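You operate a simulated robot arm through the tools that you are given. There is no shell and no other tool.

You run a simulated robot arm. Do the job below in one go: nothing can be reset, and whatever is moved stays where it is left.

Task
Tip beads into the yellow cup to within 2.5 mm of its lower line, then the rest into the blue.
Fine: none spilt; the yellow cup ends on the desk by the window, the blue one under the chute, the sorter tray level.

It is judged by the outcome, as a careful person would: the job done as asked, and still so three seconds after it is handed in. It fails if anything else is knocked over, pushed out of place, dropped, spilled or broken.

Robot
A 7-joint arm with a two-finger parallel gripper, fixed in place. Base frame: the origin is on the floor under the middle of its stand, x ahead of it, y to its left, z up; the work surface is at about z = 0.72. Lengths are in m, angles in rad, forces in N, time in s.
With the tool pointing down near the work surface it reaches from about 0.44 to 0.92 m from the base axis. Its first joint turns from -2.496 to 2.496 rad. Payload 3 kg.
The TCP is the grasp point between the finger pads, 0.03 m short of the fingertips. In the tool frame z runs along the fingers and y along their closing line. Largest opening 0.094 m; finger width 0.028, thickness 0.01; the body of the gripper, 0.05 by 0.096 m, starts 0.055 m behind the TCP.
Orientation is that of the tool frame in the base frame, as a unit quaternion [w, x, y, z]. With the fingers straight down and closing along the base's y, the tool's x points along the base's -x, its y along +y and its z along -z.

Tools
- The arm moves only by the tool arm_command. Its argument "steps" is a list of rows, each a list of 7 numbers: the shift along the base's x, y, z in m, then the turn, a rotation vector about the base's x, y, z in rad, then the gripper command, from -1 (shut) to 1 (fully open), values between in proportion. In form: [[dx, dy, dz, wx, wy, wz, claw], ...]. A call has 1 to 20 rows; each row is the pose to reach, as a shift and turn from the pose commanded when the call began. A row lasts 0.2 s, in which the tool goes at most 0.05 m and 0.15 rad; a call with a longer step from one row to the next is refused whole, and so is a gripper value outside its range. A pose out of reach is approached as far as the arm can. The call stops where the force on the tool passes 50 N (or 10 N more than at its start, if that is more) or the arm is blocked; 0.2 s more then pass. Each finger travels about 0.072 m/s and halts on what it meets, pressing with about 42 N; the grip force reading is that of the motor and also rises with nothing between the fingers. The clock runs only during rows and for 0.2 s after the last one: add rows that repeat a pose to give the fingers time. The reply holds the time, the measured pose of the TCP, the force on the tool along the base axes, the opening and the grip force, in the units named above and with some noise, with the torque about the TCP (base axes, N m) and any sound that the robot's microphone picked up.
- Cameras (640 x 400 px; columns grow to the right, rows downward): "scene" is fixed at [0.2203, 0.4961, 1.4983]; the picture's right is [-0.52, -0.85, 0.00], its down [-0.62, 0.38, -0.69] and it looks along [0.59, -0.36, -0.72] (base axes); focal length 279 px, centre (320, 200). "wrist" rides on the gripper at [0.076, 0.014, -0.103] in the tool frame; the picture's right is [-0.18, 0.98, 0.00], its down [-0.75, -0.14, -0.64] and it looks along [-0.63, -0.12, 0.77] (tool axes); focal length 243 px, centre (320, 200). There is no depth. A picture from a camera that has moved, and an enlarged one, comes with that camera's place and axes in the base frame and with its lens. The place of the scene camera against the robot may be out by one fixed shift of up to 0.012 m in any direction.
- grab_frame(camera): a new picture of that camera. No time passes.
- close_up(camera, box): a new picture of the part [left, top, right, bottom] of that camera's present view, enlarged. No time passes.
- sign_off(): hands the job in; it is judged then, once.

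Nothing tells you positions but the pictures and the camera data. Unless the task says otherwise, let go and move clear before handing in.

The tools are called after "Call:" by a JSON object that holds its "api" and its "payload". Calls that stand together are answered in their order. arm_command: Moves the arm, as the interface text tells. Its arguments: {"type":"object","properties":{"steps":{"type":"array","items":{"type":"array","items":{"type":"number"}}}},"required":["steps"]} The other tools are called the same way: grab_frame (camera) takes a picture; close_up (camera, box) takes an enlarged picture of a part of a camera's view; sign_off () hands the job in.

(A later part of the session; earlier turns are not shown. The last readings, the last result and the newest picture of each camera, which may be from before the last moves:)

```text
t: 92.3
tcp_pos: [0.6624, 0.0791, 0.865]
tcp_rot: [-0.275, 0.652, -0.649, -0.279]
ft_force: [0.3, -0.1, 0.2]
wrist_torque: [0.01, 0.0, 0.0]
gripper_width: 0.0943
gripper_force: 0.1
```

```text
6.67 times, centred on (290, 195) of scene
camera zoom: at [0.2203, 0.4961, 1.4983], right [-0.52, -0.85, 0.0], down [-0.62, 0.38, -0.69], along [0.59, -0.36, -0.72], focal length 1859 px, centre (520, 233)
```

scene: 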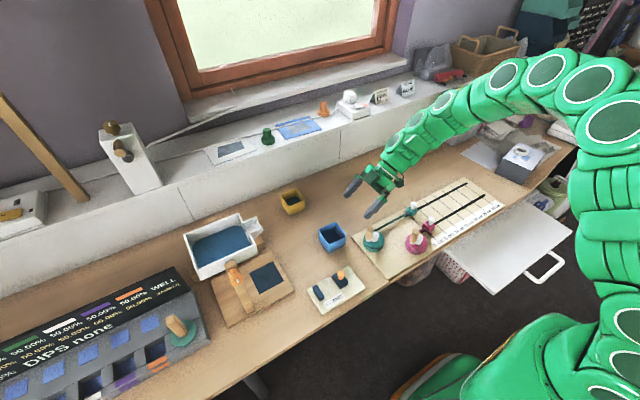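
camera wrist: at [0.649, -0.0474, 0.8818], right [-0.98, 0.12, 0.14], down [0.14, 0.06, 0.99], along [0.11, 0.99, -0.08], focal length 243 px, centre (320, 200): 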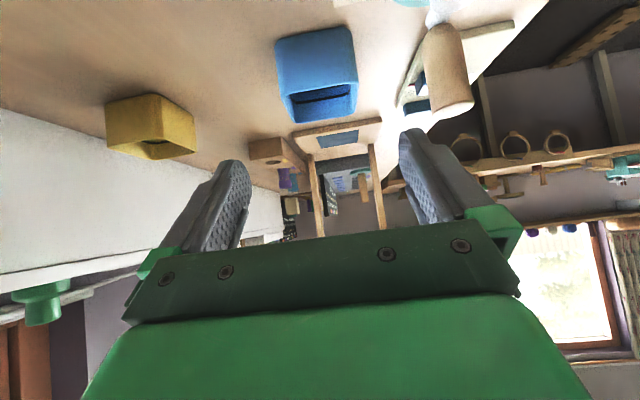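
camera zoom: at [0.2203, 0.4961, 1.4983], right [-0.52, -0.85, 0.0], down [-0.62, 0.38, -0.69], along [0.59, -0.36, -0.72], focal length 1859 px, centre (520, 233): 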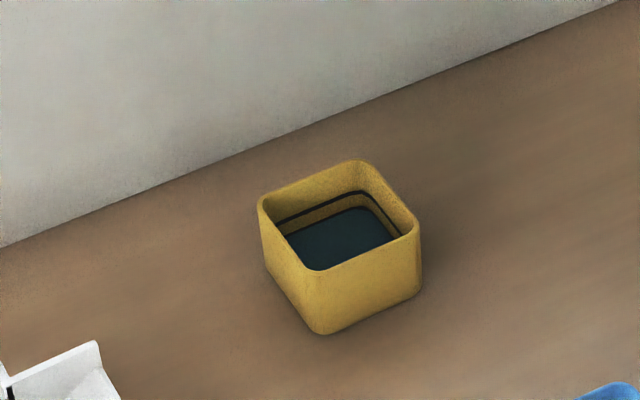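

The yellow cup is upright by the window with beads at its lower line. Next I locate the blue cup precisely before approaching it.

Call:
{"api": "close_up", "payload": {"camera": "wrist", "box": [250, 10, 410, 140]}}

Call:
{"api": "close_up", "payload": {"camera": "scene", "box": [310, 170, 430, 270]}}

```text
3.08 times, centred on (330, 75) of wrist
camera zoom: at [0.649, -0.0474, 0.8818], right [-0.98, 0.12, 0.14], down [0.14, 0.06, 0.99], along [0.11, 0.99, -0.08], focal length 746 px, centre (289, 585)
```

zoom: 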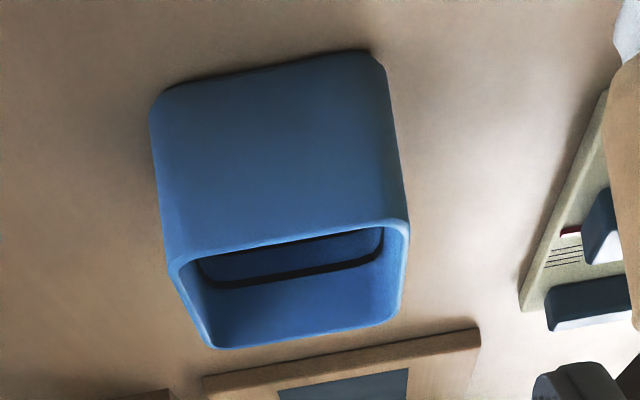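

```text
4.00 times, centred on (370, 220) of scene
camera zoom: at [0.2203, 0.4961, 1.4983], right [-0.52, -0.85, 0.0], down [-0.62, 0.38, -0.69], along [0.59, -0.36, -0.72], focal length 1115 px, centre (120, 120)
```

zoom: 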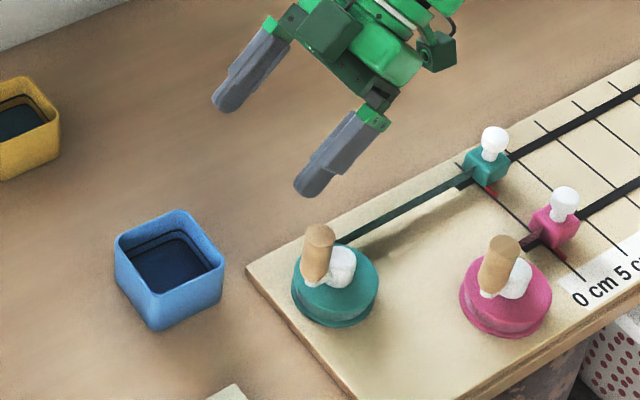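

The knob's wooden peg is close to the −x finger's path, so I'll go up and over it, then come down on the blue cup vertically.

Call:
{"api": "arm_command", "payload": {"steps": [[0.0, 0.0, 0.03, 0, 0, 0, 1], [-0.002, 0.02, 0.05, 0, 0, 0, 1], [-0.003, 0.06, 0.05, 0, 0, 0, 1], [-0.003, 0.095, 0.04, 0, 0, 0, 1], [-0.003, 0.095, 0.0, 0, 0, 0, 1], [-0.003, 0.095, -0.03, 0, 0, 0, 1], [-0.003, 0.095, -0.03, 0, 0, 0, 1]]}}

Call:
{"api": "grab_frame", "payload": {"camera": "wrist"}}

Call:
{"api": "close_up", "payload": {"camera": "scene", "box": [290, 160, 410, 260]}}

```text
t: 93.9
tcp_pos: [0.6587, 0.174, 0.8315]
tcp_rot: [-0.275, 0.651, -0.65, -0.279]
ft_force: [0.4, -0.3, 1.3]
wrist_torque: [0.0, -0.01, -0.04]
gripper_width: 0.0938
gripper_force: 0.0
```

```text
taken
camera wrist: at [0.6459, 0.0466, 0.8497], right [-0.98, 0.12, 0.14], down [0.15, 0.06, 0.99], along [0.11, 0.99, -0.08], focal length 243 px, centre (320, 200)
```

wrist: 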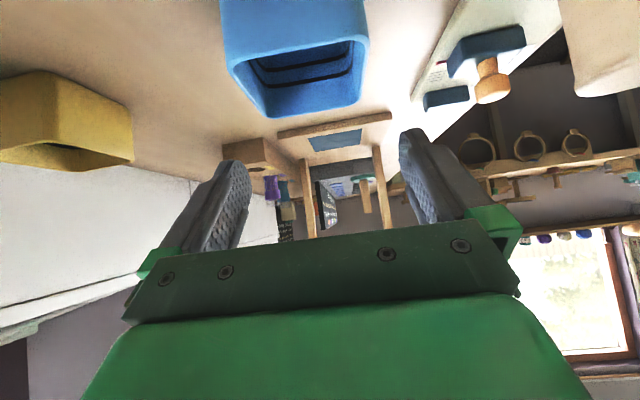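

```text
4.00 times, centred on (350, 210) of scene
camera zoom: at [0.2203, 0.4961, 1.4983], right [-0.52, -0.85, 0.0], down [-0.62, 0.38, -0.69], along [0.59, -0.36, -0.72], focal length 1115 px, centre (200, 160)
```

zoom: 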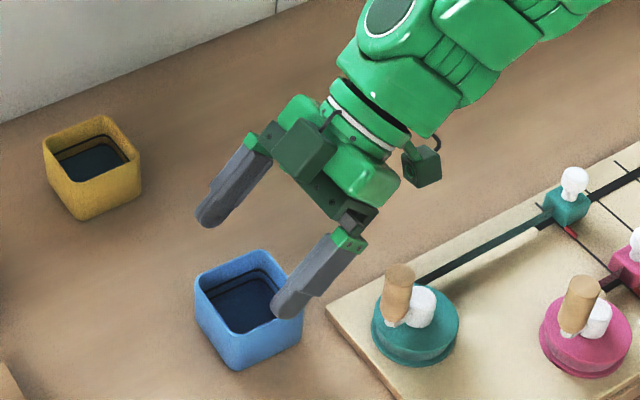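

The fingers line up around the blue cup and clear the peg. I descend straight down.

Call:
{"api": "arm_command", "payload": {"steps": [[0, 0, -0.02, 0, 0, 0, 1], [0, 0, -0.04, 0, 0, 0, 1], [0, 0, -0.056, 0, 0, 0, 1], [0, 0, -0.066, 0, 0, 0, 1], [0, 0, -0.066, 0, 0, 0, 1]]}}

Call:
{"api": "close_up", "payload": {"camera": "scene", "box": [290, 160, 410, 260]}}

Call:
{"api": "grab_frame", "payload": {"camera": "wrist"}}

```text
t: 95.1
tcp_pos: [0.6576, 0.1736, 0.7677]
tcp_rot: [-0.275, 0.652, -0.65, -0.278]
ft_force: [1.1, 0.2, -0.6]
wrist_torque: [-0.03, 0.0, -0.01]
gripper_width: 0.0941
gripper_force: 0.0
```

```text
4.00 times, centred on (350, 210) of scene
camera zoom: at [0.2203, 0.4961, 1.4983], right [-0.52, -0.85, 0.0], down [-0.62, 0.38, -0.69], along [0.59, -0.36, -0.72], focal length 1115 px, centre (200, 160)
```

zoom: 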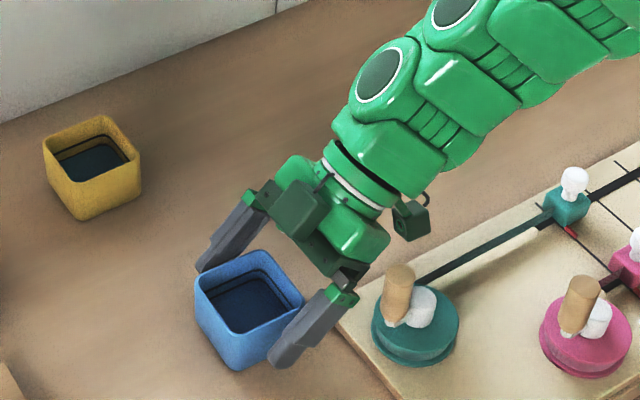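

```text
taken
camera wrist: at [0.6449, 0.0464, 0.7848], right [-0.98, 0.12, 0.14], down [0.14, 0.06, 0.99], along [0.11, 0.99, -0.08], focal length 243 px, centre (320, 200)
```

wrist: 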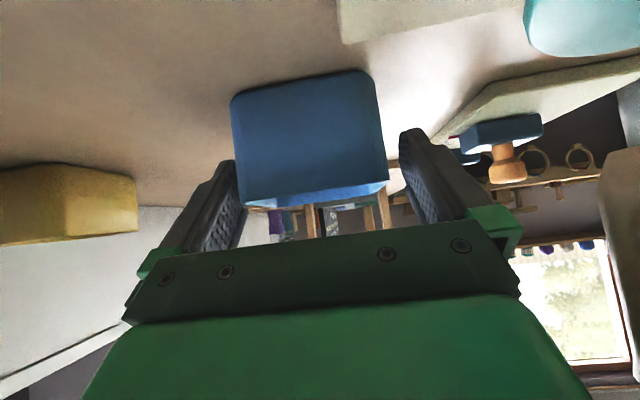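

The fingers bracket the blue cup with clearance to the peg. I close on it gently.

Call:
{"api": "arm_command", "payload": {"steps": [[0, 0, 0, 0, 0, 0, 0.8], [0, 0, 0, 0, 0, 0, 0.65], [0, 0, 0, 0, 0, 0, 0.55], [0, 0, 0, 0, 0, 0, 0.4], [0, 0, 0, 0, 0, 0, 0.2], [0, 0, 0, 0, 0, 0, 0.0], [0, 0, 0, 0, 0, 0, -0.2]]}}

Call:
{"api": "close_up", "payload": {"camera": "scene", "box": [290, 160, 410, 260]}}

Call:
{"api": "close_up", "payload": {"camera": "wrist", "box": [190, 60, 450, 240]}}

```text
t: 96.7
tcp_pos: [0.6575, 0.1737, 0.7679]
tcp_rot: [-0.275, 0.651, -0.65, -0.279]
ft_force: [1.9, 0.2, 4.9]
wrist_torque: [0.03, -0.19, -0.04]
gripper_width: 0.0728
gripper_force: 41.9
```

```text
4.00 times, centred on (350, 210) of scene
camera zoom: at [0.2203, 0.4961, 1.4983], right [-0.52, -0.85, 0.0], down [-0.62, 0.38, -0.69], along [0.59, -0.36, -0.72], focal length 1115 px, centre (200, 160)
```

zoom: 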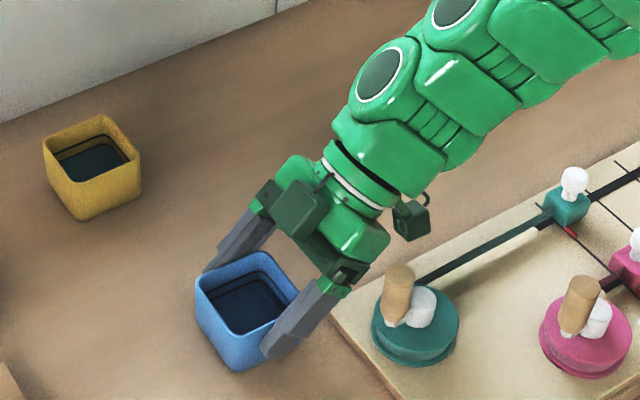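

```text
2.22 times, centred on (320, 150) of wrist
camera zoom: at [0.6449, 0.0463, 0.7849], right [-0.98, 0.12, 0.14], down [0.14, 0.06, 0.99], along [0.11, 0.99, -0.08], focal length 539 px, centre (320, 311)
```

zoom: 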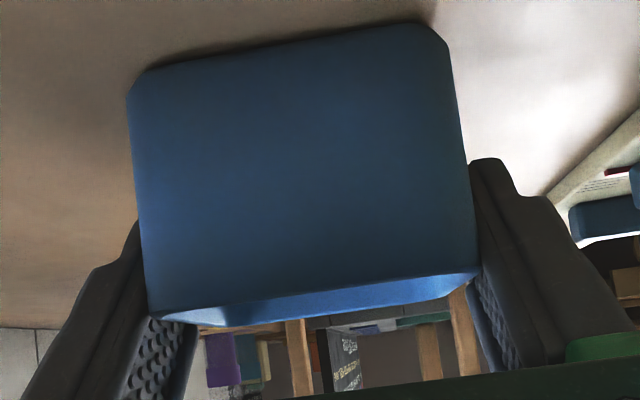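

The blue cup is held at the same width as the yellow one. I lift it straight up past the peg, then carry it to just short of the stand.

Call:
{"api": "arm_command", "payload": {"steps": [[0, 0, 0.015, 0, 0, 0, -0.2], [0, 0, 0.04, 0, 0, 0, -0.2], [0, 0, 0.075, 0, 0, 0, -0.2], [0, 0.02, 0.105, 0, 0, 0, -0.2], [-0.002, 0.055, 0.115, 0, 0, 0, -0.2], [-0.005, 0.09, 0.115, 0, 0, 0, -0.2], [-0.008, 0.118, 0.112, 0, 0, 0, -0.2], [-0.008, 0.118, 0.112, 0, 0, 0, -0.2]]}}

Call:
{"api": "grab_frame", "payload": {"camera": "scene"}}

Call:
{"api": "grab_frame", "payload": {"camera": "wrist"}}

```text
t: 98.5
tcp_pos: [0.6515, 0.2932, 0.8795]
tcp_rot: [-0.275, 0.652, -0.649, -0.279]
ft_force: [-0.6, 0.4, -0.3]
wrist_torque: [0.02, -0.02, 0.03]
gripper_width: 0.0729
gripper_force: 42.4
```

```text
taken
```

scene: 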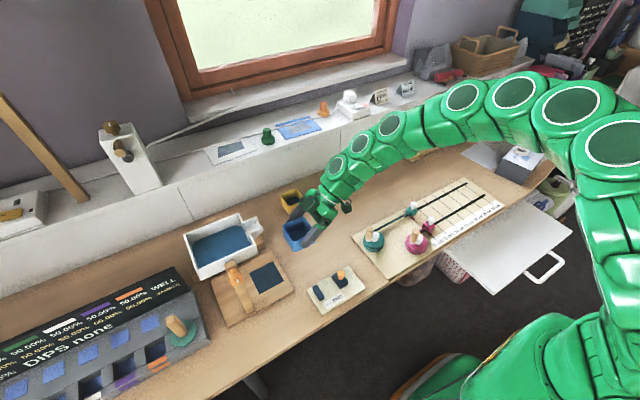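

```text
taken
camera wrist: at [0.6389, 0.1673, 0.8964], right [-0.98, 0.12, 0.14], down [0.15, 0.06, 0.99], along [0.11, 0.99, -0.08], focal length 243 px, centre (320, 200)
```

wrist: 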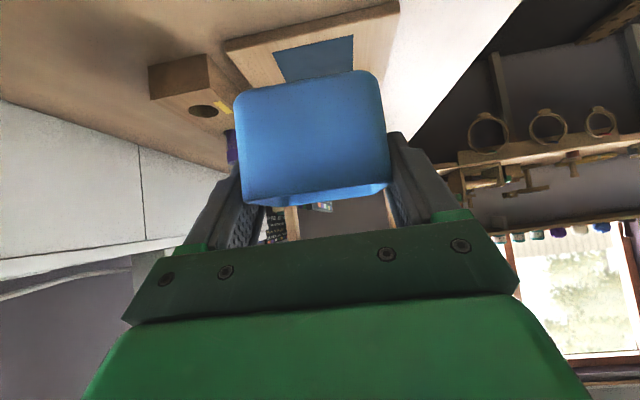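

The cup is clear and upright. I move it in under the spout at a low height, stopping about 2 cm above the pad.

Call:
{"api": "arm_command", "payload": {"steps": [[-0.001, 0.02, -0.03, 0, 0, 0, -0.2], [-0.0026, 0.035, -0.055, 0, 0, 0, -0.2], [-0.0026, 0.05, -0.065, 0, 0, 0, -0.2], [-0.0026, 0.07, -0.07, 0, 0, 0, -0.2], [-0.0026, 0.09, -0.073, 0, 0, 0, -0.2], [-0.0026, 0.105, -0.076, 0, 0, 0, -0.2], [-0.0026, 0.1176, -0.078, 0, 0, 0, -0.2], [-0.0026, 0.1176, -0.078, 0, 0, 0, -0.2]]}}

Call:
{"api": "grab_frame", "payload": {"camera": "wrist"}}

Call:
{"api": "close_up", "payload": {"camera": "scene", "box": [210, 210, 330, 310]}}

```text
t: 100.3
tcp_pos: [0.6485, 0.4104, 0.801]
tcp_rot: [0.276, -0.65, 0.651, 0.279]
ft_force: [-0.5, -0.4, -0.4]
wrist_torque: [0.01, -0.02, -0.04]
gripper_width: 0.073
gripper_force: 42.2
```

```text
taken
camera wrist: at [0.6352, 0.283, 0.8183], right [-0.98, 0.12, 0.14], down [0.14, 0.06, 0.99], along [0.11, 0.99, -0.08], focal length 243 px, centre (320, 200)
```

wrist: 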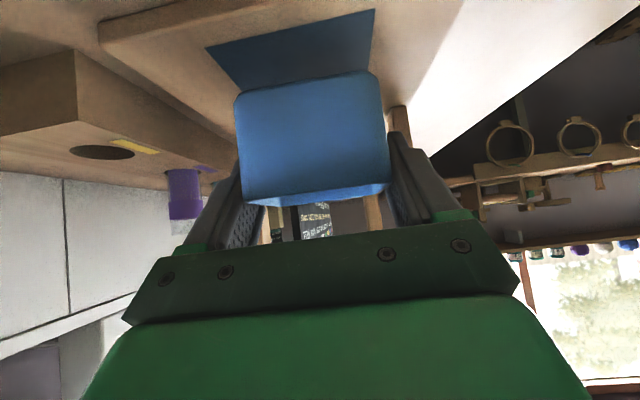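

```text
4.00 times, centred on (270, 260) of scene
camera zoom: at [0.2203, 0.4961, 1.4983], right [-0.52, -0.85, 0.0], down [-0.62, 0.38, -0.69], along [0.59, -0.36, -0.72], focal length 1115 px, centre (520, -40)
```

zoom: 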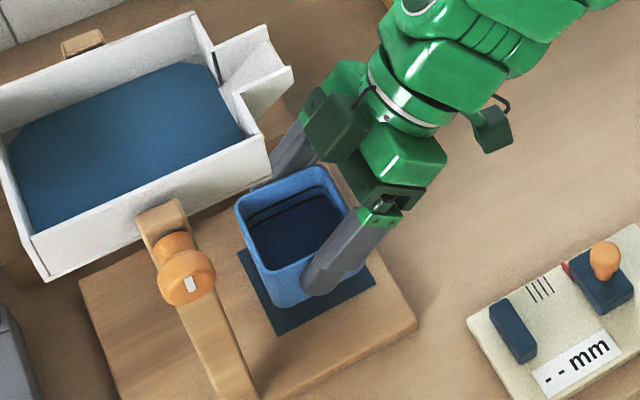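

The blue cup is above the pad. I trim 1–2 mm and lower, watching the force for contact.

Call:
{"api": "arm_command", "payload": {"steps": [[0.001, 0.002, -0.006, 0, 0, 0, -0.2], [0.001, 0.002, -0.012, 0, 0, 0, -0.2], [0.001, 0.002, -0.018, 0, 0, 0, -0.2]]}}

Call:
{"api": "arm_command", "payload": {"steps": [[0, 0, -0.001, 0, 0, 0, -0.2], [0, 0, -0.002, 0, 0, 0, -0.2]]}}

Call:
{"api": "grab_frame", "payload": {"camera": "wrist"}}

```text
t: 101.1
tcp_pos: [0.6496, 0.4121, 0.7821]
tcp_rot: [-0.275, 0.652, -0.65, -0.279]
ft_force: [-0.6, -0.9, 0.2]
wrist_torque: [-0.05, 0.05, 0.05]
gripper_width: 0.0728
gripper_force: 41.5
```

```text
t: 101.7
tcp_pos: [0.6484, 0.4122, 0.7813]
tcp_rot: [-0.275, 0.651, -0.65, -0.278]
ft_force: [-0.5, -0.3, -0.6]
wrist_torque: [-0.02, 0.01, -0.02]
gripper_width: 0.0729
gripper_force: 42.1
```

```text
taken
camera wrist: at [0.6363, 0.2848, 0.7985], right [-0.98, 0.12, 0.14], down [0.15, 0.06, 0.99], along [0.11, 0.99, -0.08], focal length 243 px, centre (320, 200)
```

wrist: 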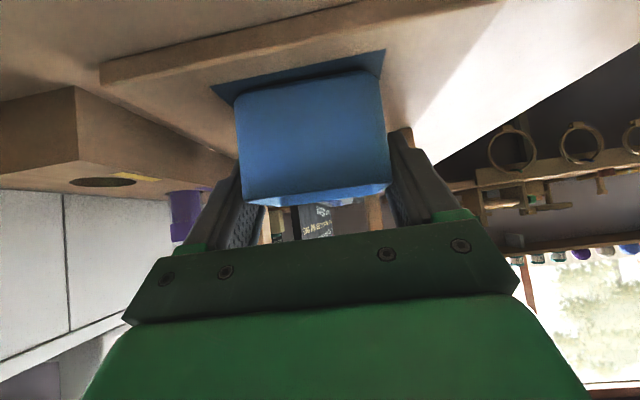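

Call:
{"api": "arm_command", "payload": {"steps": [[0, 0, -0.001, 0, 0, 0, -0.2], [0, 0, -0.002, 0, 0, 0, -0.2]]}}

Call:
{"api": "arm_command", "payload": {"steps": [[0, 0, -0.001, 0, 0, 0, -0.2]]}}

```text
t: 102.3
tcp_pos: [0.6497, 0.4122, 0.7808]
tcp_rot: [-0.276, 0.651, -0.65, -0.279]
ft_force: [-1.3, -1.1, 9.9]
wrist_torque: [0.08, -0.28, -0.03]
gripper_width: 0.073
gripper_force: 41.7
```

```text
t: 102.7
tcp_pos: [0.6487, 0.4136, 0.7802]
tcp_rot: [-0.276, 0.651, -0.649, -0.279]
ft_force: [-2.1, -1.0, 24.2]
wrist_torque: [0.09, -0.81, -0.05]
gripper_width: 0.073
gripper_force: 42.0
```

The blue cup is down on the pad. I ease up 1 mm and release.

Call:
{"api": "arm_command", "payload": {"steps": [[0, 0, 0.001, 0, 0, 0, -0.2], [0, 0, 0.001, 0, 0, 0, 0.5], [0, 0, 0.001, 0, 0, 0, 0.65], [0, 0, 0.001, 0, 0, 0, 0.85], [0, 0, 0.001, 0, 0, 0, 1], [0, 0, 0.001, 0, 0, 0, 1]]}}

Call:
{"api": "grab_frame", "payload": {"camera": "wrist"}}

Call:
{"api": "close_up", "payload": {"camera": "scene", "box": [210, 210, 330, 310]}}

```text
t: 104.1
tcp_pos: [0.6487, 0.4113, 0.7788]
tcp_rot: [-0.274, 0.651, -0.65, -0.279]
ft_force: [-0.1, 0.1, 0.0]
wrist_torque: [0.04, 0.0, -0.01]
gripper_width: 0.0942
gripper_force: 0.0
```

```text
taken
camera wrist: at [0.6358, 0.285, 0.7964], right [-0.98, 0.12, 0.14], down [0.14, 0.06, 0.99], along [0.11, 0.99, -0.08], focal length 243 px, centre (320, 200)
```

wrist: 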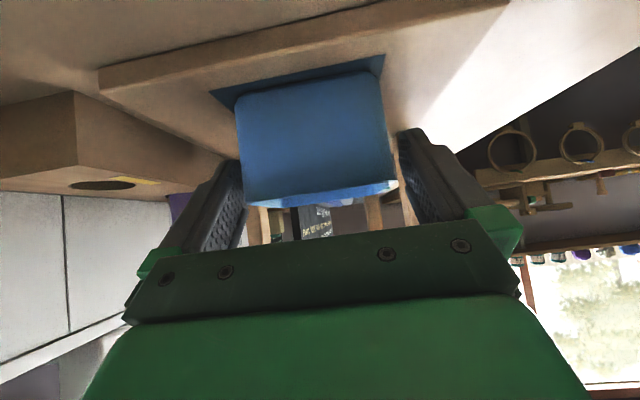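

```text
4.00 times, centred on (270, 260) of scene
camera zoom: at [0.2203, 0.4961, 1.4983], right [-0.52, -0.85, 0.0], down [-0.62, 0.38, -0.69], along [0.59, -0.36, -0.72], focal length 1115 px, centre (520, -40)
```

zoom: 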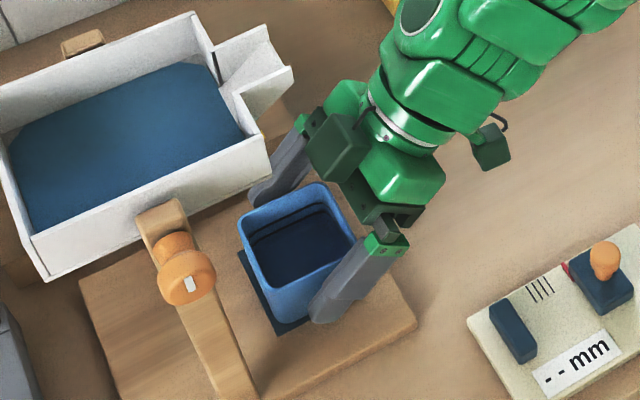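

The blue cup is seated on the pad exactly as the yellow one was. I back out along the finger axis, rise and un-tilt.

Call:
{"api": "arm_command", "payload": {"steps": [[0, -0.03, 0.029, 0, 0, 0, 1], [0, -0.06, 0.058, 0, 0, 0, 1], [0, -0.09, 0.088, 0, 0, 0, 1], [0, -0.12, 0.117, 0, 0, 0, 1], [0, -0.14, 0.155, -0.133, 0, 0, 1], [0, -0.16, 0.195, -0.267, 0, 0, 1], [0, -0.18, 0.23, -0.4, 0, 0, 1], [0, -0.2, 0.265, -0.533, 0, 0, 1], [0, -0.22, 0.295, -0.667, 0, 0, 1], [0, -0.233, 0.315, -0.8, 0, 0, 1], [0, -0.233, 0.315, -0.8, 0, 0, 1]]}}

Call:
{"api": "grab_frame", "payload": {"camera": "scene"}}

Call:
{"api": "close_up", "payload": {"camera": "wrist", "box": [240, 130, 400, 240]}}

```text
t: 106.5
tcp_pos: [0.6465, 0.1813, 1.0934]
tcp_rot: [0.0, -0.707, 0.707, 0.003]
ft_force: [0.2, 0.6, -0.4]
wrist_torque: [-0.01, -0.03, -0.01]
gripper_width: 0.0938
gripper_force: 0.1
```

```text
taken
```

scene: 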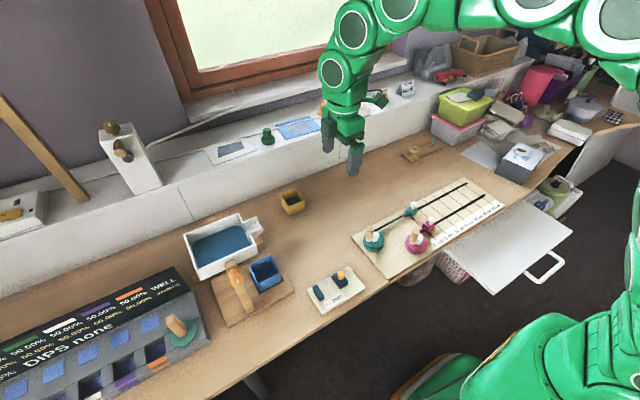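

```text
3.64 times, centred on (320, 185) of wrist
camera zoom: at [0.634, 0.1039, 1.1973], right [-0.98, 0.18, 0.01], down [0.15, 0.75, 0.64], along [0.11, 0.63, -0.76], focal length 882 px, centre (320, 254)
```

zoom: 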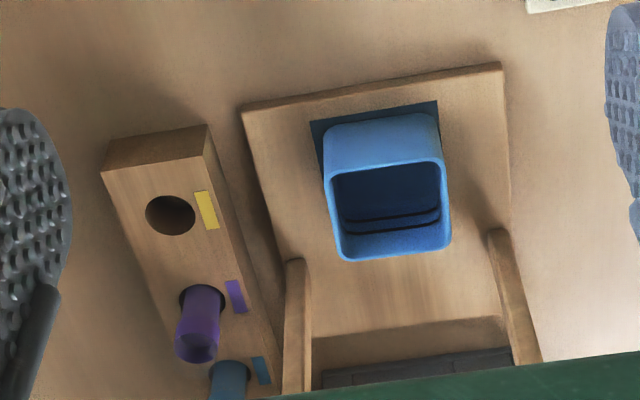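

The blue cup sits on the pad just where the yellow one stood. I return to the knob: un-yaw first, away from the tray.

Call:
{"api": "arm_command", "payload": {"steps": [[-0.015, 0.0, 0.0, 0, 0, -0.143, 1], [-0.03, 0.0, 0.0, 0, 0, -0.286, 1], [-0.045, 0.0, 0.0, 0, 0, -0.428, 1], [-0.06, 0.01, 0.0, 0, 0, -0.571, 1], [-0.075, 0.04, 0.0, 0, 0, -0.714, 1], [-0.09, 0.07, 0.0, 0, 0, -0.857, 1], [-0.105, 0.1, 0.0, 0, 0, -1.0, 1], [-0.12, 0.13, 0.0, 0, 0, -1.142, 1], [-0.13, 0.16, 0.0, 0, 0, -1.285, 1], [-0.14, 0.19, 0.0, 0, 0, -1.428, 1], [-0.148, 0.217, 0.0, 0, 0, -1.571, 1], [-0.148, 0.217, 0.0, 0, 0, -1.571, 1]]}}

Call:
{"api": "grab_frame", "payload": {"camera": "wrist"}}

```text
t: 109.1
tcp_pos: [0.5016, 0.3971, 1.0937]
tcp_rot: [0.003, 0.001, 1.0, 0.003]
ft_force: [0.1, -1.0, 0.0]
wrist_torque: [0.02, 0.0, 0.0]
gripper_width: 0.0942
gripper_force: 0.1
```

```text
taken
camera wrist: at [0.4255, 0.4104, 1.1968], right [0.19, 0.98, 0.01], down [0.75, -0.15, 0.65], along [0.64, -0.11, -0.76], focal length 243 px, centre (320, 200)
```

wrist: 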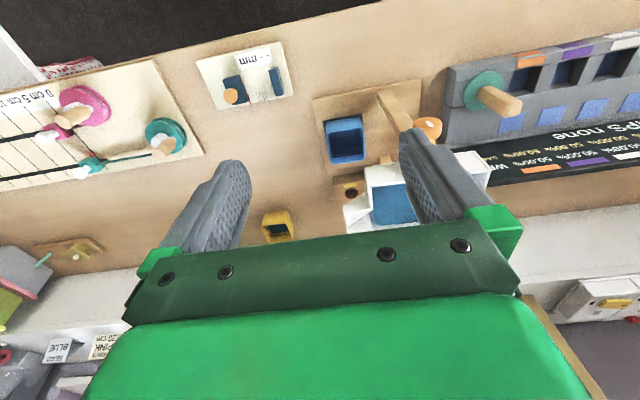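

I move above the knob and descend around it again as before.

Call:
{"api": "arm_command", "payload": {"steps": [[0.016, 0.035, -0.01, 0, 0, 0, 1], [0.032, 0.07, -0.03, 0, 0, 0, 1], [0.0466, 0.1022, -0.05, -0.002, 0, 0, 1], [0.0466, 0.1022, -0.085, -0.004, 0, 0, 1], [0.0466, 0.1022, -0.11, -0.004, 0, 0, 1], [0.0466, 0.1022, -0.1299, -0.004, 0, 0, 1], [0.0466, 0.1022, -0.1299, -0.004, 0, 0, 1]]}}

Call:
{"api": "close_up", "payload": {"camera": "wrist", "box": [180, 60, 440, 240]}}

```text
t: 110.7
tcp_pos: [0.5478, 0.4986, 0.9656]
tcp_rot: [0.003, 0.001, 1.0, 0.001]
ft_force: [-0.4, -0.2, 0.7]
wrist_torque: [0.02, 0.08, 0.01]
gripper_width: 0.094
gripper_force: 0.1
```

```text
2.22 times, centred on (310, 150) of wrist
camera zoom: at [0.4726, 0.5126, 1.0683], right [0.18, 0.98, 0.0], down [0.75, -0.14, 0.65], along [0.64, -0.12, -0.76], focal length 539 px, centre (342, 311)
```

zoom: 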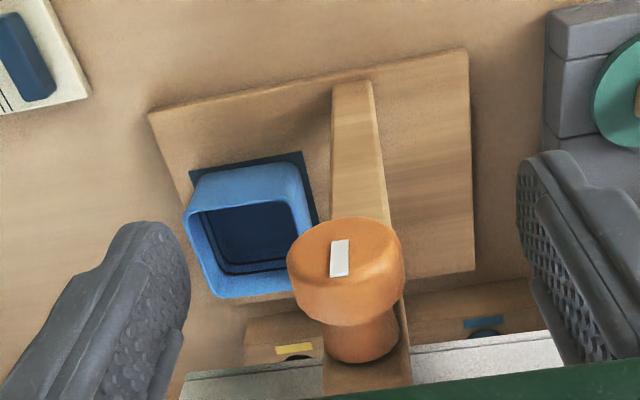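

The knob is between the fingers again and the blue cup is visible behind it. I grip.

Call:
{"api": "arm_command", "payload": {"steps": [[0, 0, -0.001, 0, 0, 0, 0.4], [0, 0, -0.001, 0, 0, 0, 0.0], [0, 0, -0.001, 0, 0, 0, -0.3], [0, 0, -0.001, 0, 0, 0, -0.6], [0, 0, -0.001, 0, 0, 0, -1], [0, 0, -0.001, 0, 0, 0, -1], [0, 0, -0.001, 0, 0, 0, -1]]}}

```text
t: 112.3
tcp_pos: [0.5472, 0.5001, 0.9639]
tcp_rot: [0.002, 0.001, 1.0, 0.001]
ft_force: [7.4, 40.5, -2.3]
wrist_torque: [0.15, -0.13, -0.26]
gripper_width: 0.0275
gripper_force: 44.8
```

Gripped, but with a 40 N side load in y. I relax it before turning.

Call:
{"api": "arm_command", "payload": {"steps": [[0.0002, 0.0008, 0, 0, 0, 0, -1], [0.0003, 0.0016, 0, 0, 0, 0, -1], [0.0003, 0.0016, 0, 0, 0, 0, -1]]}}

```text
t: 113.1
tcp_pos: [0.5475, 0.5002, 0.9641]
tcp_rot: [0.003, 0.0, 1.0, 0.002]
ft_force: [0.2, 36.8, 17.2]
wrist_torque: [0.14, 0.26, -0.26]
gripper_width: 0.0276
gripper_force: 45.1
```

Call:
{"api": "arm_command", "payload": {"steps": [[0, 0.0005, -0.0003, 0, 0, 0, -1], [0, 0.0005, -0.0005, 0, 0, 0, -1], [0, 0.0005, -0.0005, 0, 0, 0, -1]]}}

```text
t: 113.9
tcp_pos: [0.5483, 0.4997, 0.963]
tcp_rot: [0.003, 0.0, 1.0, 0.001]
ft_force: [-5.9, 11.2, 36.8]
wrist_torque: [0.05, 0.33, -0.09]
gripper_width: 0.0275
gripper_force: 45.2
```

Call:
{"api": "arm_command", "payload": {"steps": [[-0.0002, 0.0003, 0.0006, 0, 0, 0, -1], [-0.0002, 0.0004, 0.0013, 0, 0, 0, -1], [-0.0002, 0.0004, 0.0013, 0, 0, 0, -1]]}}

```text
t: 114.7
tcp_pos: [0.5479, 0.4999, 0.9642]
tcp_rot: [0.003, 0.0, 1.0, 0.0]
ft_force: [2.6, 0.0, 19.2]
wrist_torque: [-0.05, -0.27, 0.0]
gripper_width: 0.0273
gripper_force: 44.6
```

Loads are small now. I tip toward 0.4 rad with the learned trims.

Call:
{"api": "arm_command", "payload": {"steps": [[-0.0001, -0.0005, 0.0004, 0.1, 0, 0, -1], [-0.0002, -0.001, 0.0002, 0.2, 0, 0, -1], [-0.0003, -0.0015, -0.0001, 0.3, 0, 0, -1], [-0.0003, -0.002, -0.0004, 0.4, 0, 0, -1], [-0.0003, -0.002, -0.0004, 0.4, 0, 0, -1]]}}

```text
t: 115.9
tcp_pos: [0.5468, 0.4979, 0.9632]
tcp_rot: [0.002, 0.001, 0.98, 0.199]
ft_force: [27.3, 19.8, -16.1]
wrist_torque: [0.1, 0.14, -0.18]
gripper_width: 0.0277
gripper_force: 45.1
```

Call:
{"api": "arm_command", "payload": {"steps": [[0.0009, 0.0008, -0.0006, 0.0, 0, 0, -1], [0.0009, 0.0004, -0.0009, 0.1, 0, 0, -1], [0.0009, -0.0001, -0.0012, 0.2, 0, 0, -1], [0.0009, -0.0006, -0.0015, 0.3, 0, 0, -1], [0.0009, -0.0006, -0.0015, 0.3, 0, 0, -1]]}}

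Call:
{"api": "close_up", "payload": {"camera": "wrist", "box": [100, 120, 300, 250]}}

```text
t: 117.1
tcp_pos: [0.5478, 0.4987, 0.9626]
tcp_rot: [0.002, 0.0, 0.939, 0.344]
ft_force: [-15.6, -19.5, 8.7]
wrist_torque: [0.01, 0.0, -0.01]
gripper_width: 0.0275
gripper_force: 44.3
```

```text
3.08 times, centred on (200, 185) of wrist
camera zoom: at [0.4715, 0.4423, 1.051], right [0.18, 0.75, 0.64], down [0.75, -0.52, 0.4], along [0.63, 0.4, -0.66], focal length 746 px, centre (689, 246)
```

zoom: 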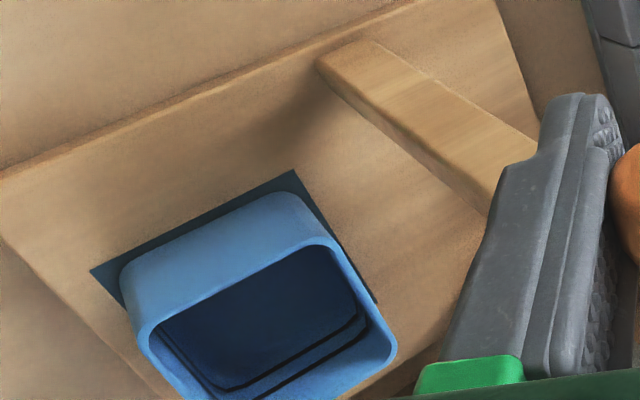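

At 0.70 rad all is calm. I continue to about 0.86 rad where the flow should begin again.

Call:
{"api": "arm_command", "payload": {"steps": [[-0.0005, -0.0009, 0.0, 0.05, 0, 0, -1], [-0.0005, -0.0012, 0, 0.1, 0, 0, -1], [-0.0005, -0.0015, 0, 0.15, 0, 0, -1], [-0.0005, -0.0015, 0, 0.15, 0, 0, -1]]}}

Call:
{"api": "grab_frame", "payload": {"camera": "wrist"}}

Call:
{"api": "close_up", "payload": {"camera": "wrist", "box": [90, 170, 230, 260]}}

Call:
{"api": "close_up", "payload": {"camera": "scene", "box": [180, 200, 300, 300]}}

```text
t: 118.1
tcp_pos: [0.5471, 0.4974, 0.9614]
tcp_rot: [0.003, 0.001, 0.911, 0.413]
ft_force: [2.1, 40.5, 0.3]
wrist_torque: [0.01, -0.34, -0.7]
gripper_width: 0.0273
gripper_force: 44.8
```

```text
taken
camera wrist: at [0.4715, 0.4296, 1.0415], right [0.18, 0.65, 0.74], down [0.75, -0.58, 0.32], along [0.64, 0.5, -0.59], focal length 243 px, centre (320, 200)
```

wrist: 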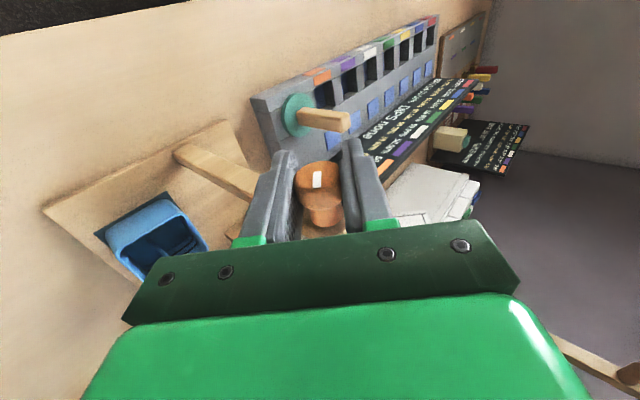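

```text
4.44 times, centred on (160, 215) of wrist
camera zoom: at [0.4715, 0.4296, 1.0415], right [0.18, 0.65, 0.74], down [0.75, -0.58, 0.32], along [0.64, 0.5, -0.59], focal length 1078 px, centre (1031, 133)
```

zoom: 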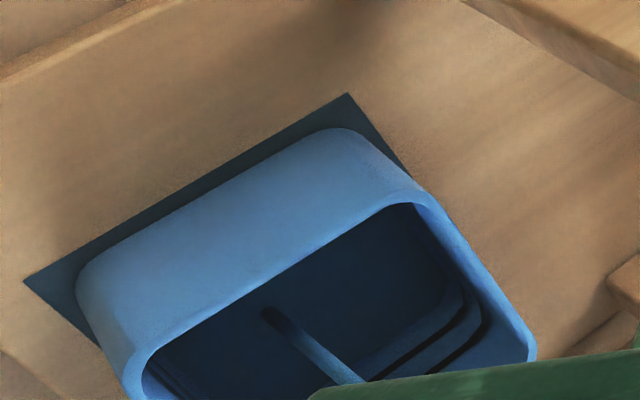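

```text
4.00 times, centred on (240, 250) of scene
camera zoom: at [0.2203, 0.4961, 1.4983], right [-0.52, -0.85, 0.0], down [-0.62, 0.38, -0.69], along [0.59, -0.36, -0.72], focal length 1115 px, centre (640, 0)
```

zoom: 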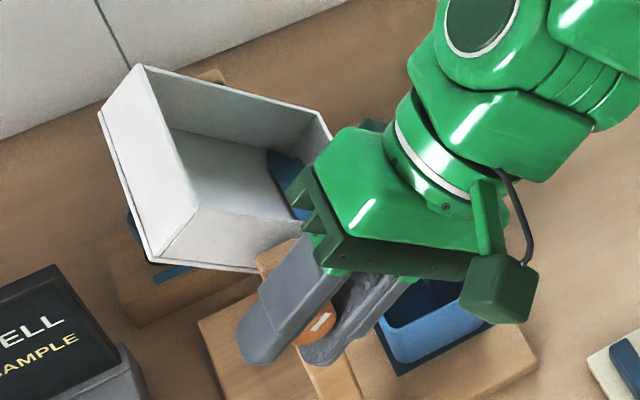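

The beads are streaming into the middle of the blue cup (about x 0.656, y 0.412). I relax the y load and let it run.

Call:
{"api": "arm_command", "payload": {"steps": [[0, 0.0008, 0, 0, 0, 0, -1], [0, 0.0015, 0, 0, 0, 0, -1], [0, 0.0015, 0, 0, 0, 0, -1], [0, 0.0015, 0, 0, 0, 0, -1], [0, 0.0015, 0, 0, 0, 0, -1]]}}

Call:
{"api": "close_up", "payload": {"camera": "wrist", "box": [90, 170, 230, 260]}}

```text
t: 119.3
tcp_pos: [0.5456, 0.4963, 0.9624]
tcp_rot: [0.002, 0.001, 0.911, 0.413]
ft_force: [-21.8, -20.1, 11.1]
wrist_torque: [-0.02, 0.44, 0.54]
gripper_width: 0.0275
gripper_force: 45.1
```

```text
4.44 times, centred on (160, 215) of wrist
camera zoom: at [0.4716, 0.4295, 1.0416], right [0.18, 0.65, 0.74], down [0.75, -0.58, 0.32], along [0.63, 0.5, -0.59], focal length 1078 px, centre (1031, 133)
```

zoom: 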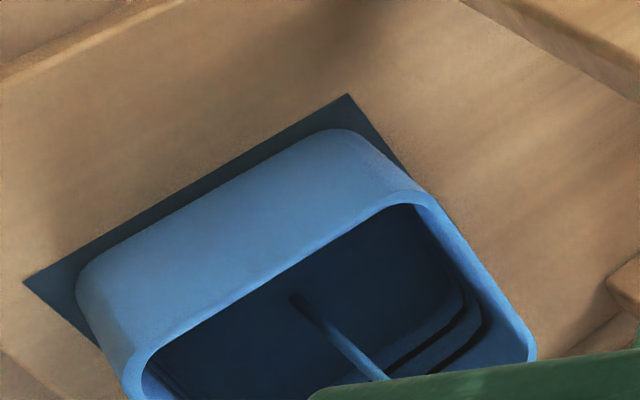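

Landing point is still well inside the cup (y≈0.42). I increase the tip by 0.04 rad and hold.

Call:
{"api": "arm_command", "payload": {"steps": [[-0.0006, -0.0008, 0.0004, 0.02, 0, 0, -1], [-0.0006, -0.001, 0.0004, 0.04, 0, 0, -1], [-0.0006, -0.001, 0.0004, 0.04, 0, 0, -1], [-0.0006, -0.001, 0.0004, 0.04, 0, 0, -1], [-0.0006, -0.001, 0.0004, 0.04, 0, 0, -1]]}}

Call:
{"api": "close_up", "payload": {"camera": "wrist", "box": [90, 170, 230, 260]}}

Call:
{"api": "close_up", "payload": {"camera": "scene", "box": [180, 200, 300, 300]}}

```text
t: 120.5
tcp_pos: [0.5468, 0.4962, 0.962]
tcp_rot: [0.002, 0.002, 0.903, 0.43]
ft_force: [12.8, 19.7, -21.4]
wrist_torque: [-0.01, -0.34, -0.34]
gripper_width: 0.0274
gripper_force: 44.6
```

```text
4.44 times, centred on (160, 215) of wrist
camera zoom: at [0.4715, 0.4265, 1.0388], right [0.18, 0.62, 0.76], down [0.75, -0.59, 0.3], along [0.64, 0.52, -0.57], focal length 1078 px, centre (1031, 133)
```

zoom: 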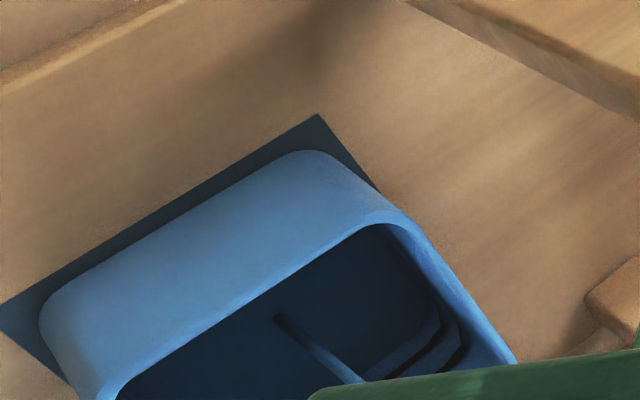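

```text
4.00 times, centred on (240, 250) of scene
camera zoom: at [0.2203, 0.4961, 1.4983], right [-0.52, -0.85, 0.0], down [-0.62, 0.38, -0.69], along [0.59, -0.36, -0.72], focal length 1115 px, centre (640, 0)
```

zoom: 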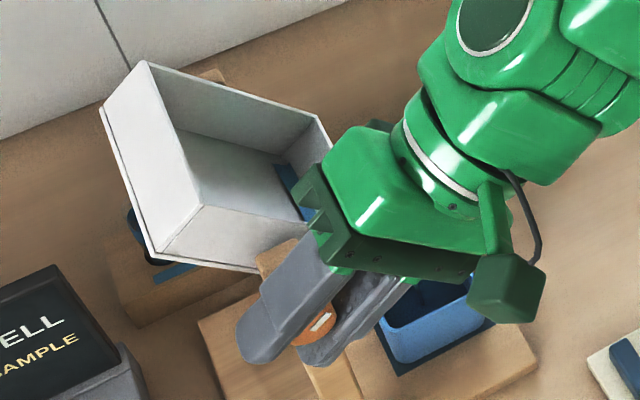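

Still landing inside. I continue: another 0.05 rad and hold.

Call:
{"api": "arm_command", "payload": {"steps": [[0.0004, 0.0005, -0.0007, 0.02, 0, 0, -1], [0.0004, 0.0003, -0.0008, 0.05, 0, 0, -1], [0.0004, 0.0003, -0.0008, 0.05, 0, 0, -1], [0.0004, 0.0003, -0.0008, 0.05, 0, 0, -1], [0.0004, 0.0003, -0.0008, 0.05, 0, 0, -1], [0.0004, 0.0003, -0.0008, 0.05, 0, 0, -1]]}}

Call:
{"api": "close_up", "payload": {"camera": "wrist", "box": [90, 170, 230, 260]}}

Call:
{"api": "close_up", "payload": {"camera": "scene", "box": [180, 200, 300, 300]}}

```text
t: 121.9
tcp_pos: [0.5469, 0.4961, 0.9627]
tcp_rot: [0.003, 0.002, 0.891, 0.454]
ft_force: [6.7, 3.8, 7.9]
wrist_torque: [0.02, 0.15, 0.11]
gripper_width: 0.0274
gripper_force: 45.1
```

```text
4.44 times, centred on (160, 215) of wrist
camera zoom: at [0.4715, 0.4226, 1.0349], right [0.18, 0.58, 0.8], down [0.75, -0.61, 0.27], along [0.64, 0.55, -0.54], focal length 1078 px, centre (1031, 133)
```

zoom: 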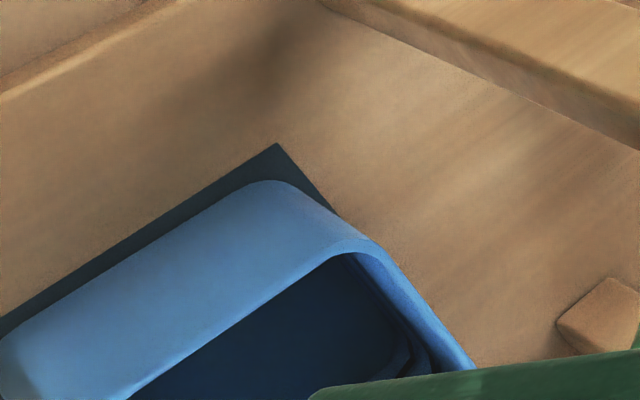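

```text
4.00 times, centred on (240, 250) of scene
camera zoom: at [0.2203, 0.4961, 1.4983], right [-0.52, -0.85, 0.0], down [-0.62, 0.38, -0.69], along [0.59, -0.36, -0.72], focal length 1115 px, centre (640, 0)
```

zoom: 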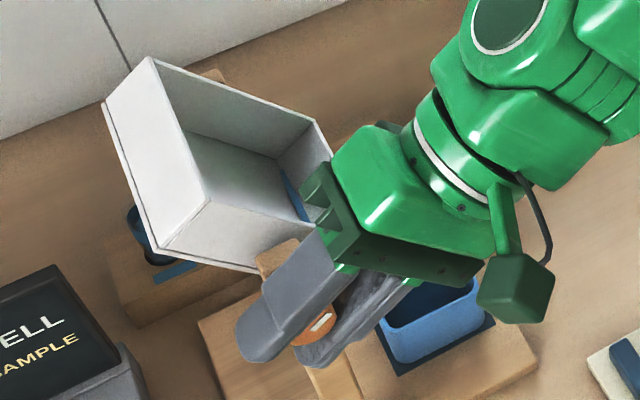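

Only a thin strip of beads remains against the spout-side wall. I tip further in small steps and check where any stream lands.

Call:
{"api": "arm_command", "payload": {"steps": [[0.0, 0.0, 0.0, 0.025, 0, 0, -1], [0.0, -0.0002, 0.0, 0.05, 0, 0, -1], [0.0, -0.0002, 0, 0.05, 0, 0, -1], [0.0, -0.0002, 0, 0.05, 0, 0, -1]]}}

Call:
{"api": "grab_frame", "payload": {"camera": "wrist"}}

Call:
{"api": "close_up", "payload": {"camera": "scene", "box": [180, 200, 300, 300]}}

```text
t: 122.9
tcp_pos: [0.547, 0.4971, 0.962]
tcp_rot: [0.003, 0.001, 0.88, 0.476]
ft_force: [13.1, 17.6, 5.5]
wrist_torque: [0.04, -0.02, -0.38]
gripper_width: 0.0274
gripper_force: 45.3
```

```text
taken
camera wrist: at [0.4715, 0.419, 1.031], right [0.18, 0.54, 0.82], down [0.75, -0.62, 0.24], along [0.64, 0.57, -0.52], focal length 243 px, centre (320, 200)
```

wrist: 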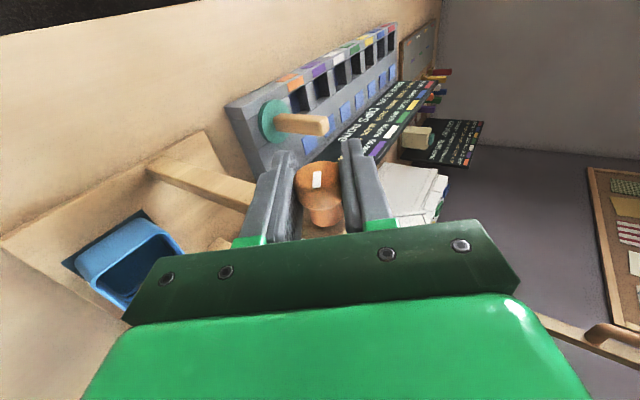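

```text
4.00 times, centred on (240, 250) of scene
camera zoom: at [0.2203, 0.4961, 1.4983], right [-0.52, -0.85, 0.0], down [-0.62, 0.38, -0.69], along [0.59, -0.36, -0.72], focal length 1115 px, centre (640, 0)
```

zoom: 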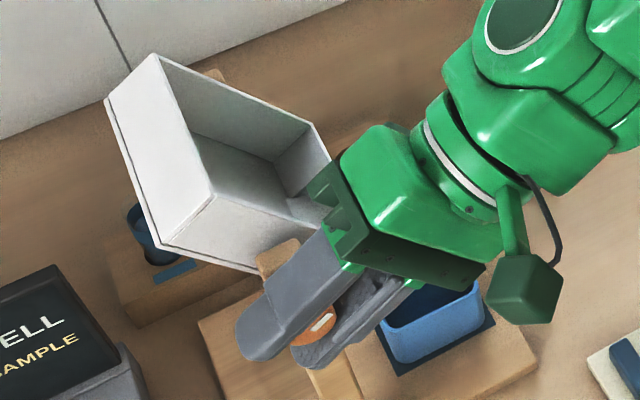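

Call:
{"api": "close_up", "payload": {"camera": "scene", "box": [205, 212, 275, 270]}}

Call:
{"api": "close_up", "payload": {"camera": "wrist", "box": [60, 190, 200, 300]}}

```text
6.90 times, centred on (240, 241) of scene
camera zoom: at [0.2203, 0.4961, 1.4983], right [-0.52, -0.85, 0.0], down [-0.62, 0.38, -0.69], along [0.59, -0.36, -0.72], focal length 1923 px, centre (872, -83)
```

zoom: 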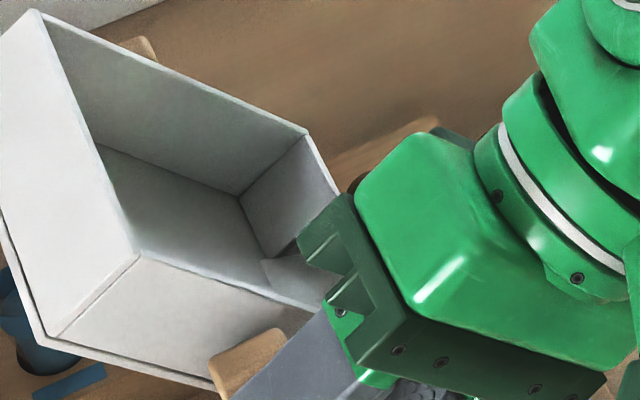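

```text
3.64 times, centred on (130, 245) of wrist
camera zoom: at [0.4715, 0.419, 1.031], right [0.18, 0.54, 0.82], down [0.75, -0.62, 0.24], along [0.64, 0.57, -0.52], focal length 882 px, centre (1011, 36)
```

zoom: 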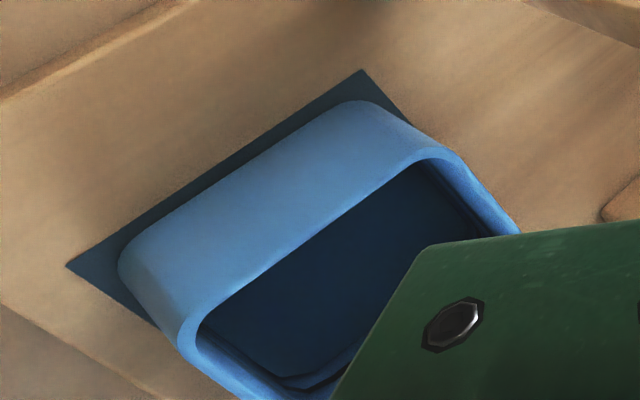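

The visible part of the tray looks empty, but the near corner is hidden by the hand. I'll tip a little further and hold to be sure it drains.

Call:
{"api": "arm_command", "payload": {"steps": [[0.0004, 0.0006, -0.0002, 0.03, 0, 0, -1], [0.0004, 0.0005, -0.0002, 0.06, 0, 0, -1], [0.0004, 0.0004, -0.0002, 0.09, 0, 0, -1], [0.0004, 0.0004, -0.0002, 0.09, 0, 0, -1], [0.0004, 0.0004, -0.0002, 0.09, 0, 0, -1], [0.0004, 0.0004, -0.0002, 0.09, 0, 0, -1], [0.0004, 0.0004, -0.0002, 0.09, 0, 0, -1], [0.0004, 0.0004, -0.0002, 0.09, 0, 0, -1]]}}

Call:
{"api": "close_up", "payload": {"camera": "scene", "box": [205, 212, 275, 270]}}

Call:
{"api": "close_up", "payload": {"camera": "wrist", "box": [40, 190, 200, 310]}}

```text
t: 124.7
tcp_pos: [0.5469, 0.4975, 0.9625]
tcp_rot: [0.001, 0.001, 0.857, 0.515]
ft_force: [-8.3, -22.4, -9.7]
wrist_torque: [-0.07, -0.07, 0.15]
gripper_width: 0.0274
gripper_force: 44.5
```

```text
6.90 times, centred on (240, 241) of scene
camera zoom: at [0.2203, 0.4961, 1.4983], right [-0.52, -0.85, 0.0], down [-0.62, 0.38, -0.69], along [0.59, -0.36, -0.72], focal length 1923 px, centre (872, -83)
```

zoom: 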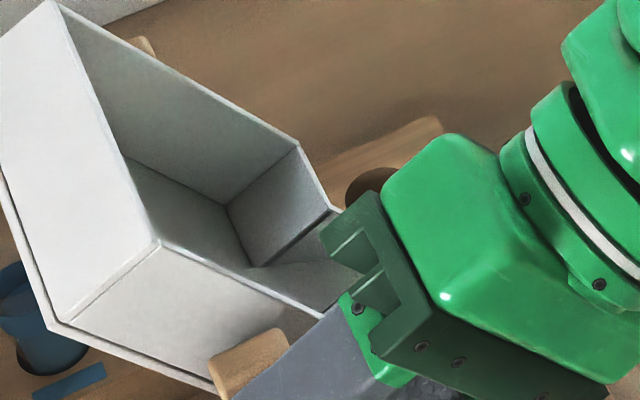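

```text
3.33 times, centred on (120, 250) of wrist
camera zoom: at [0.4716, 0.4131, 1.0236], right [0.18, 0.46, 0.87], down [0.75, -0.64, 0.18], along [0.63, 0.62, -0.46], focal length 809 px, centre (987, 33)
```

zoom: 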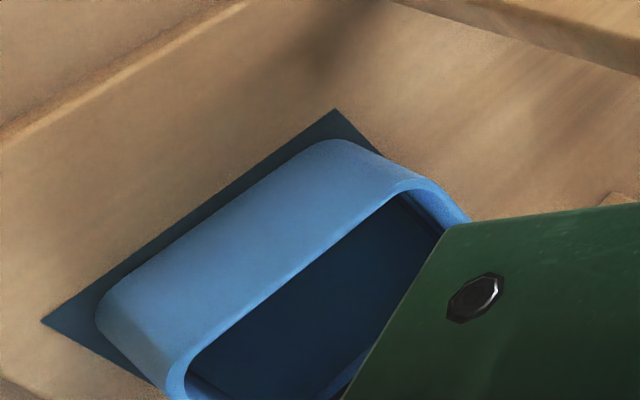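

The tray's interior including the spout mouth is bare and the board is clean. I return the tray to level in stages.

Call:
{"api": "arm_command", "payload": {"steps": [[-0.0003, -0.0005, -0.0001, -0.08, 0, 0, -1], [-0.0003, -0.0002, 0.0001, -0.16, 0, 0, -1], [-0.0003, 0.0001, 0.0004, -0.24, 0, 0, -1], [-0.0003, 0.0003, 0.0006, -0.31, 0, 0, -1], [-0.0003, 0.0003, 0.0006, -0.31, 0, 0, -1]]}}

Call:
{"api": "close_up", "payload": {"camera": "wrist", "box": [110, 160, 250, 260]}}

```text
t: 125.9
tcp_pos: [0.5464, 0.4974, 0.9623]
tcp_rot: [0.002, 0.001, 0.927, 0.376]
ft_force: [-0.5, -8.8, -4.4]
wrist_torque: [-0.08, -0.12, 0.12]
gripper_width: 0.0273
gripper_force: 45.5
```

```text
4.00 times, centred on (180, 210) of wrist
camera zoom: at [0.4716, 0.4365, 1.0469], right [0.18, 0.7, 0.69], down [0.75, -0.55, 0.36], along [0.63, 0.45, -0.63], focal length 970 px, centre (880, 160)
```

zoom: 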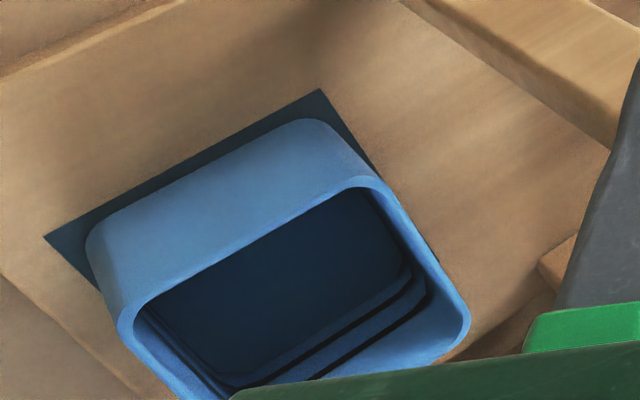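

The blue cup now holds the rest, just under its own lower line. I carry on to level.

Call:
{"api": "arm_command", "payload": {"steps": [[0, 0.0001, 0.0002, -0.1, 0, 0, -1], [0, 0.0004, 0.0004, -0.2, 0, 0, -1], [0, 0.0008, 0.0007, -0.3, 0, 0, -1], [0, 0.0011, 0.001, -0.39, 0, 0, -1], [0, 0.0011, 0.001, -0.39, 0, 0, -1]]}}

Call:
{"api": "arm_command", "payload": {"steps": [[0, 0.0004, 0.0003, -0.08, 0, 0, -1], [0, 0.0008, 0.0006, -0.16, 0, 0, -1], [0, 0.0008, 0.0006, -0.16, 0, 0, -1]]}}

```text
t: 127.1
tcp_pos: [0.5471, 0.4983, 0.963]
tcp_rot: [0.002, 0.002, 0.982, 0.189]
ft_force: [-13.8, -16.4, 0.4]
wrist_torque: [-0.08, -0.07, -0.08]
gripper_width: 0.0275
gripper_force: 45.5
```

```text
t: 127.9
tcp_pos: [0.5479, 0.4996, 0.9639]
tcp_rot: [0.002, 0.0, 0.994, 0.109]
ft_force: [-12.1, -17.9, -16.9]
wrist_torque: [-0.1, -0.43, 0.15]
gripper_width: 0.0274
gripper_force: 44.9
```

Call:
{"api": "arm_command", "payload": {"steps": [[-0.0004, -0.0003, -0.0003, -0.08, 0, 0, -1], [-0.0004, 0.0, 0.0, -0.16, 0, 0, -1], [-0.0004, 0.0002, 0.0002, -0.216, 0, 0, -1], [-0.0004, 0.0002, 0.0002, -0.216, 0, 0, -1]]}}

Call:
{"api": "close_up", "payload": {"camera": "scene", "box": [180, 200, 300, 300]}}

Call:
{"api": "close_up", "payload": {"camera": "wrist", "box": [220, 100, 420, 230]}}

```text
t: 128.9
tcp_pos: [0.5472, 0.4997, 0.9626]
tcp_rot: [0.002, 0.0, 1.0, 0.002]
ft_force: [1.8, -7.7, -35.8]
wrist_torque: [-0.04, -0.51, 0.07]
gripper_width: 0.0274
gripper_force: 45.1
```

```text
4.00 times, centred on (240, 250) of scene
camera zoom: at [0.2203, 0.4961, 1.4983], right [-0.52, -0.85, 0.0], down [-0.62, 0.38, -0.69], along [0.59, -0.36, -0.72], focal length 1115 px, centre (640, 0)
```

zoom: 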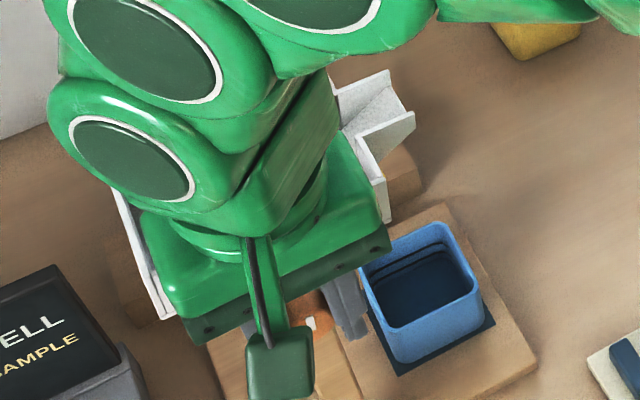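

```text
3.08 times, centred on (320, 165) of wrist
camera zoom: at [0.4718, 0.5136, 1.0669], right [0.18, 0.98, 0.0], down [0.75, -0.14, 0.64], along [0.63, -0.12, -0.76], focal length 746 px, centre (320, 308)
```

zoom: 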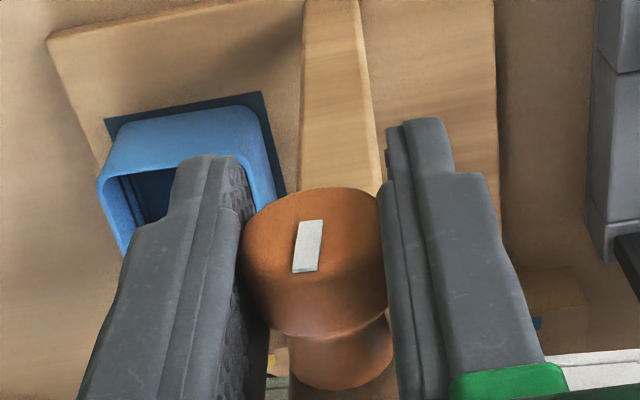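

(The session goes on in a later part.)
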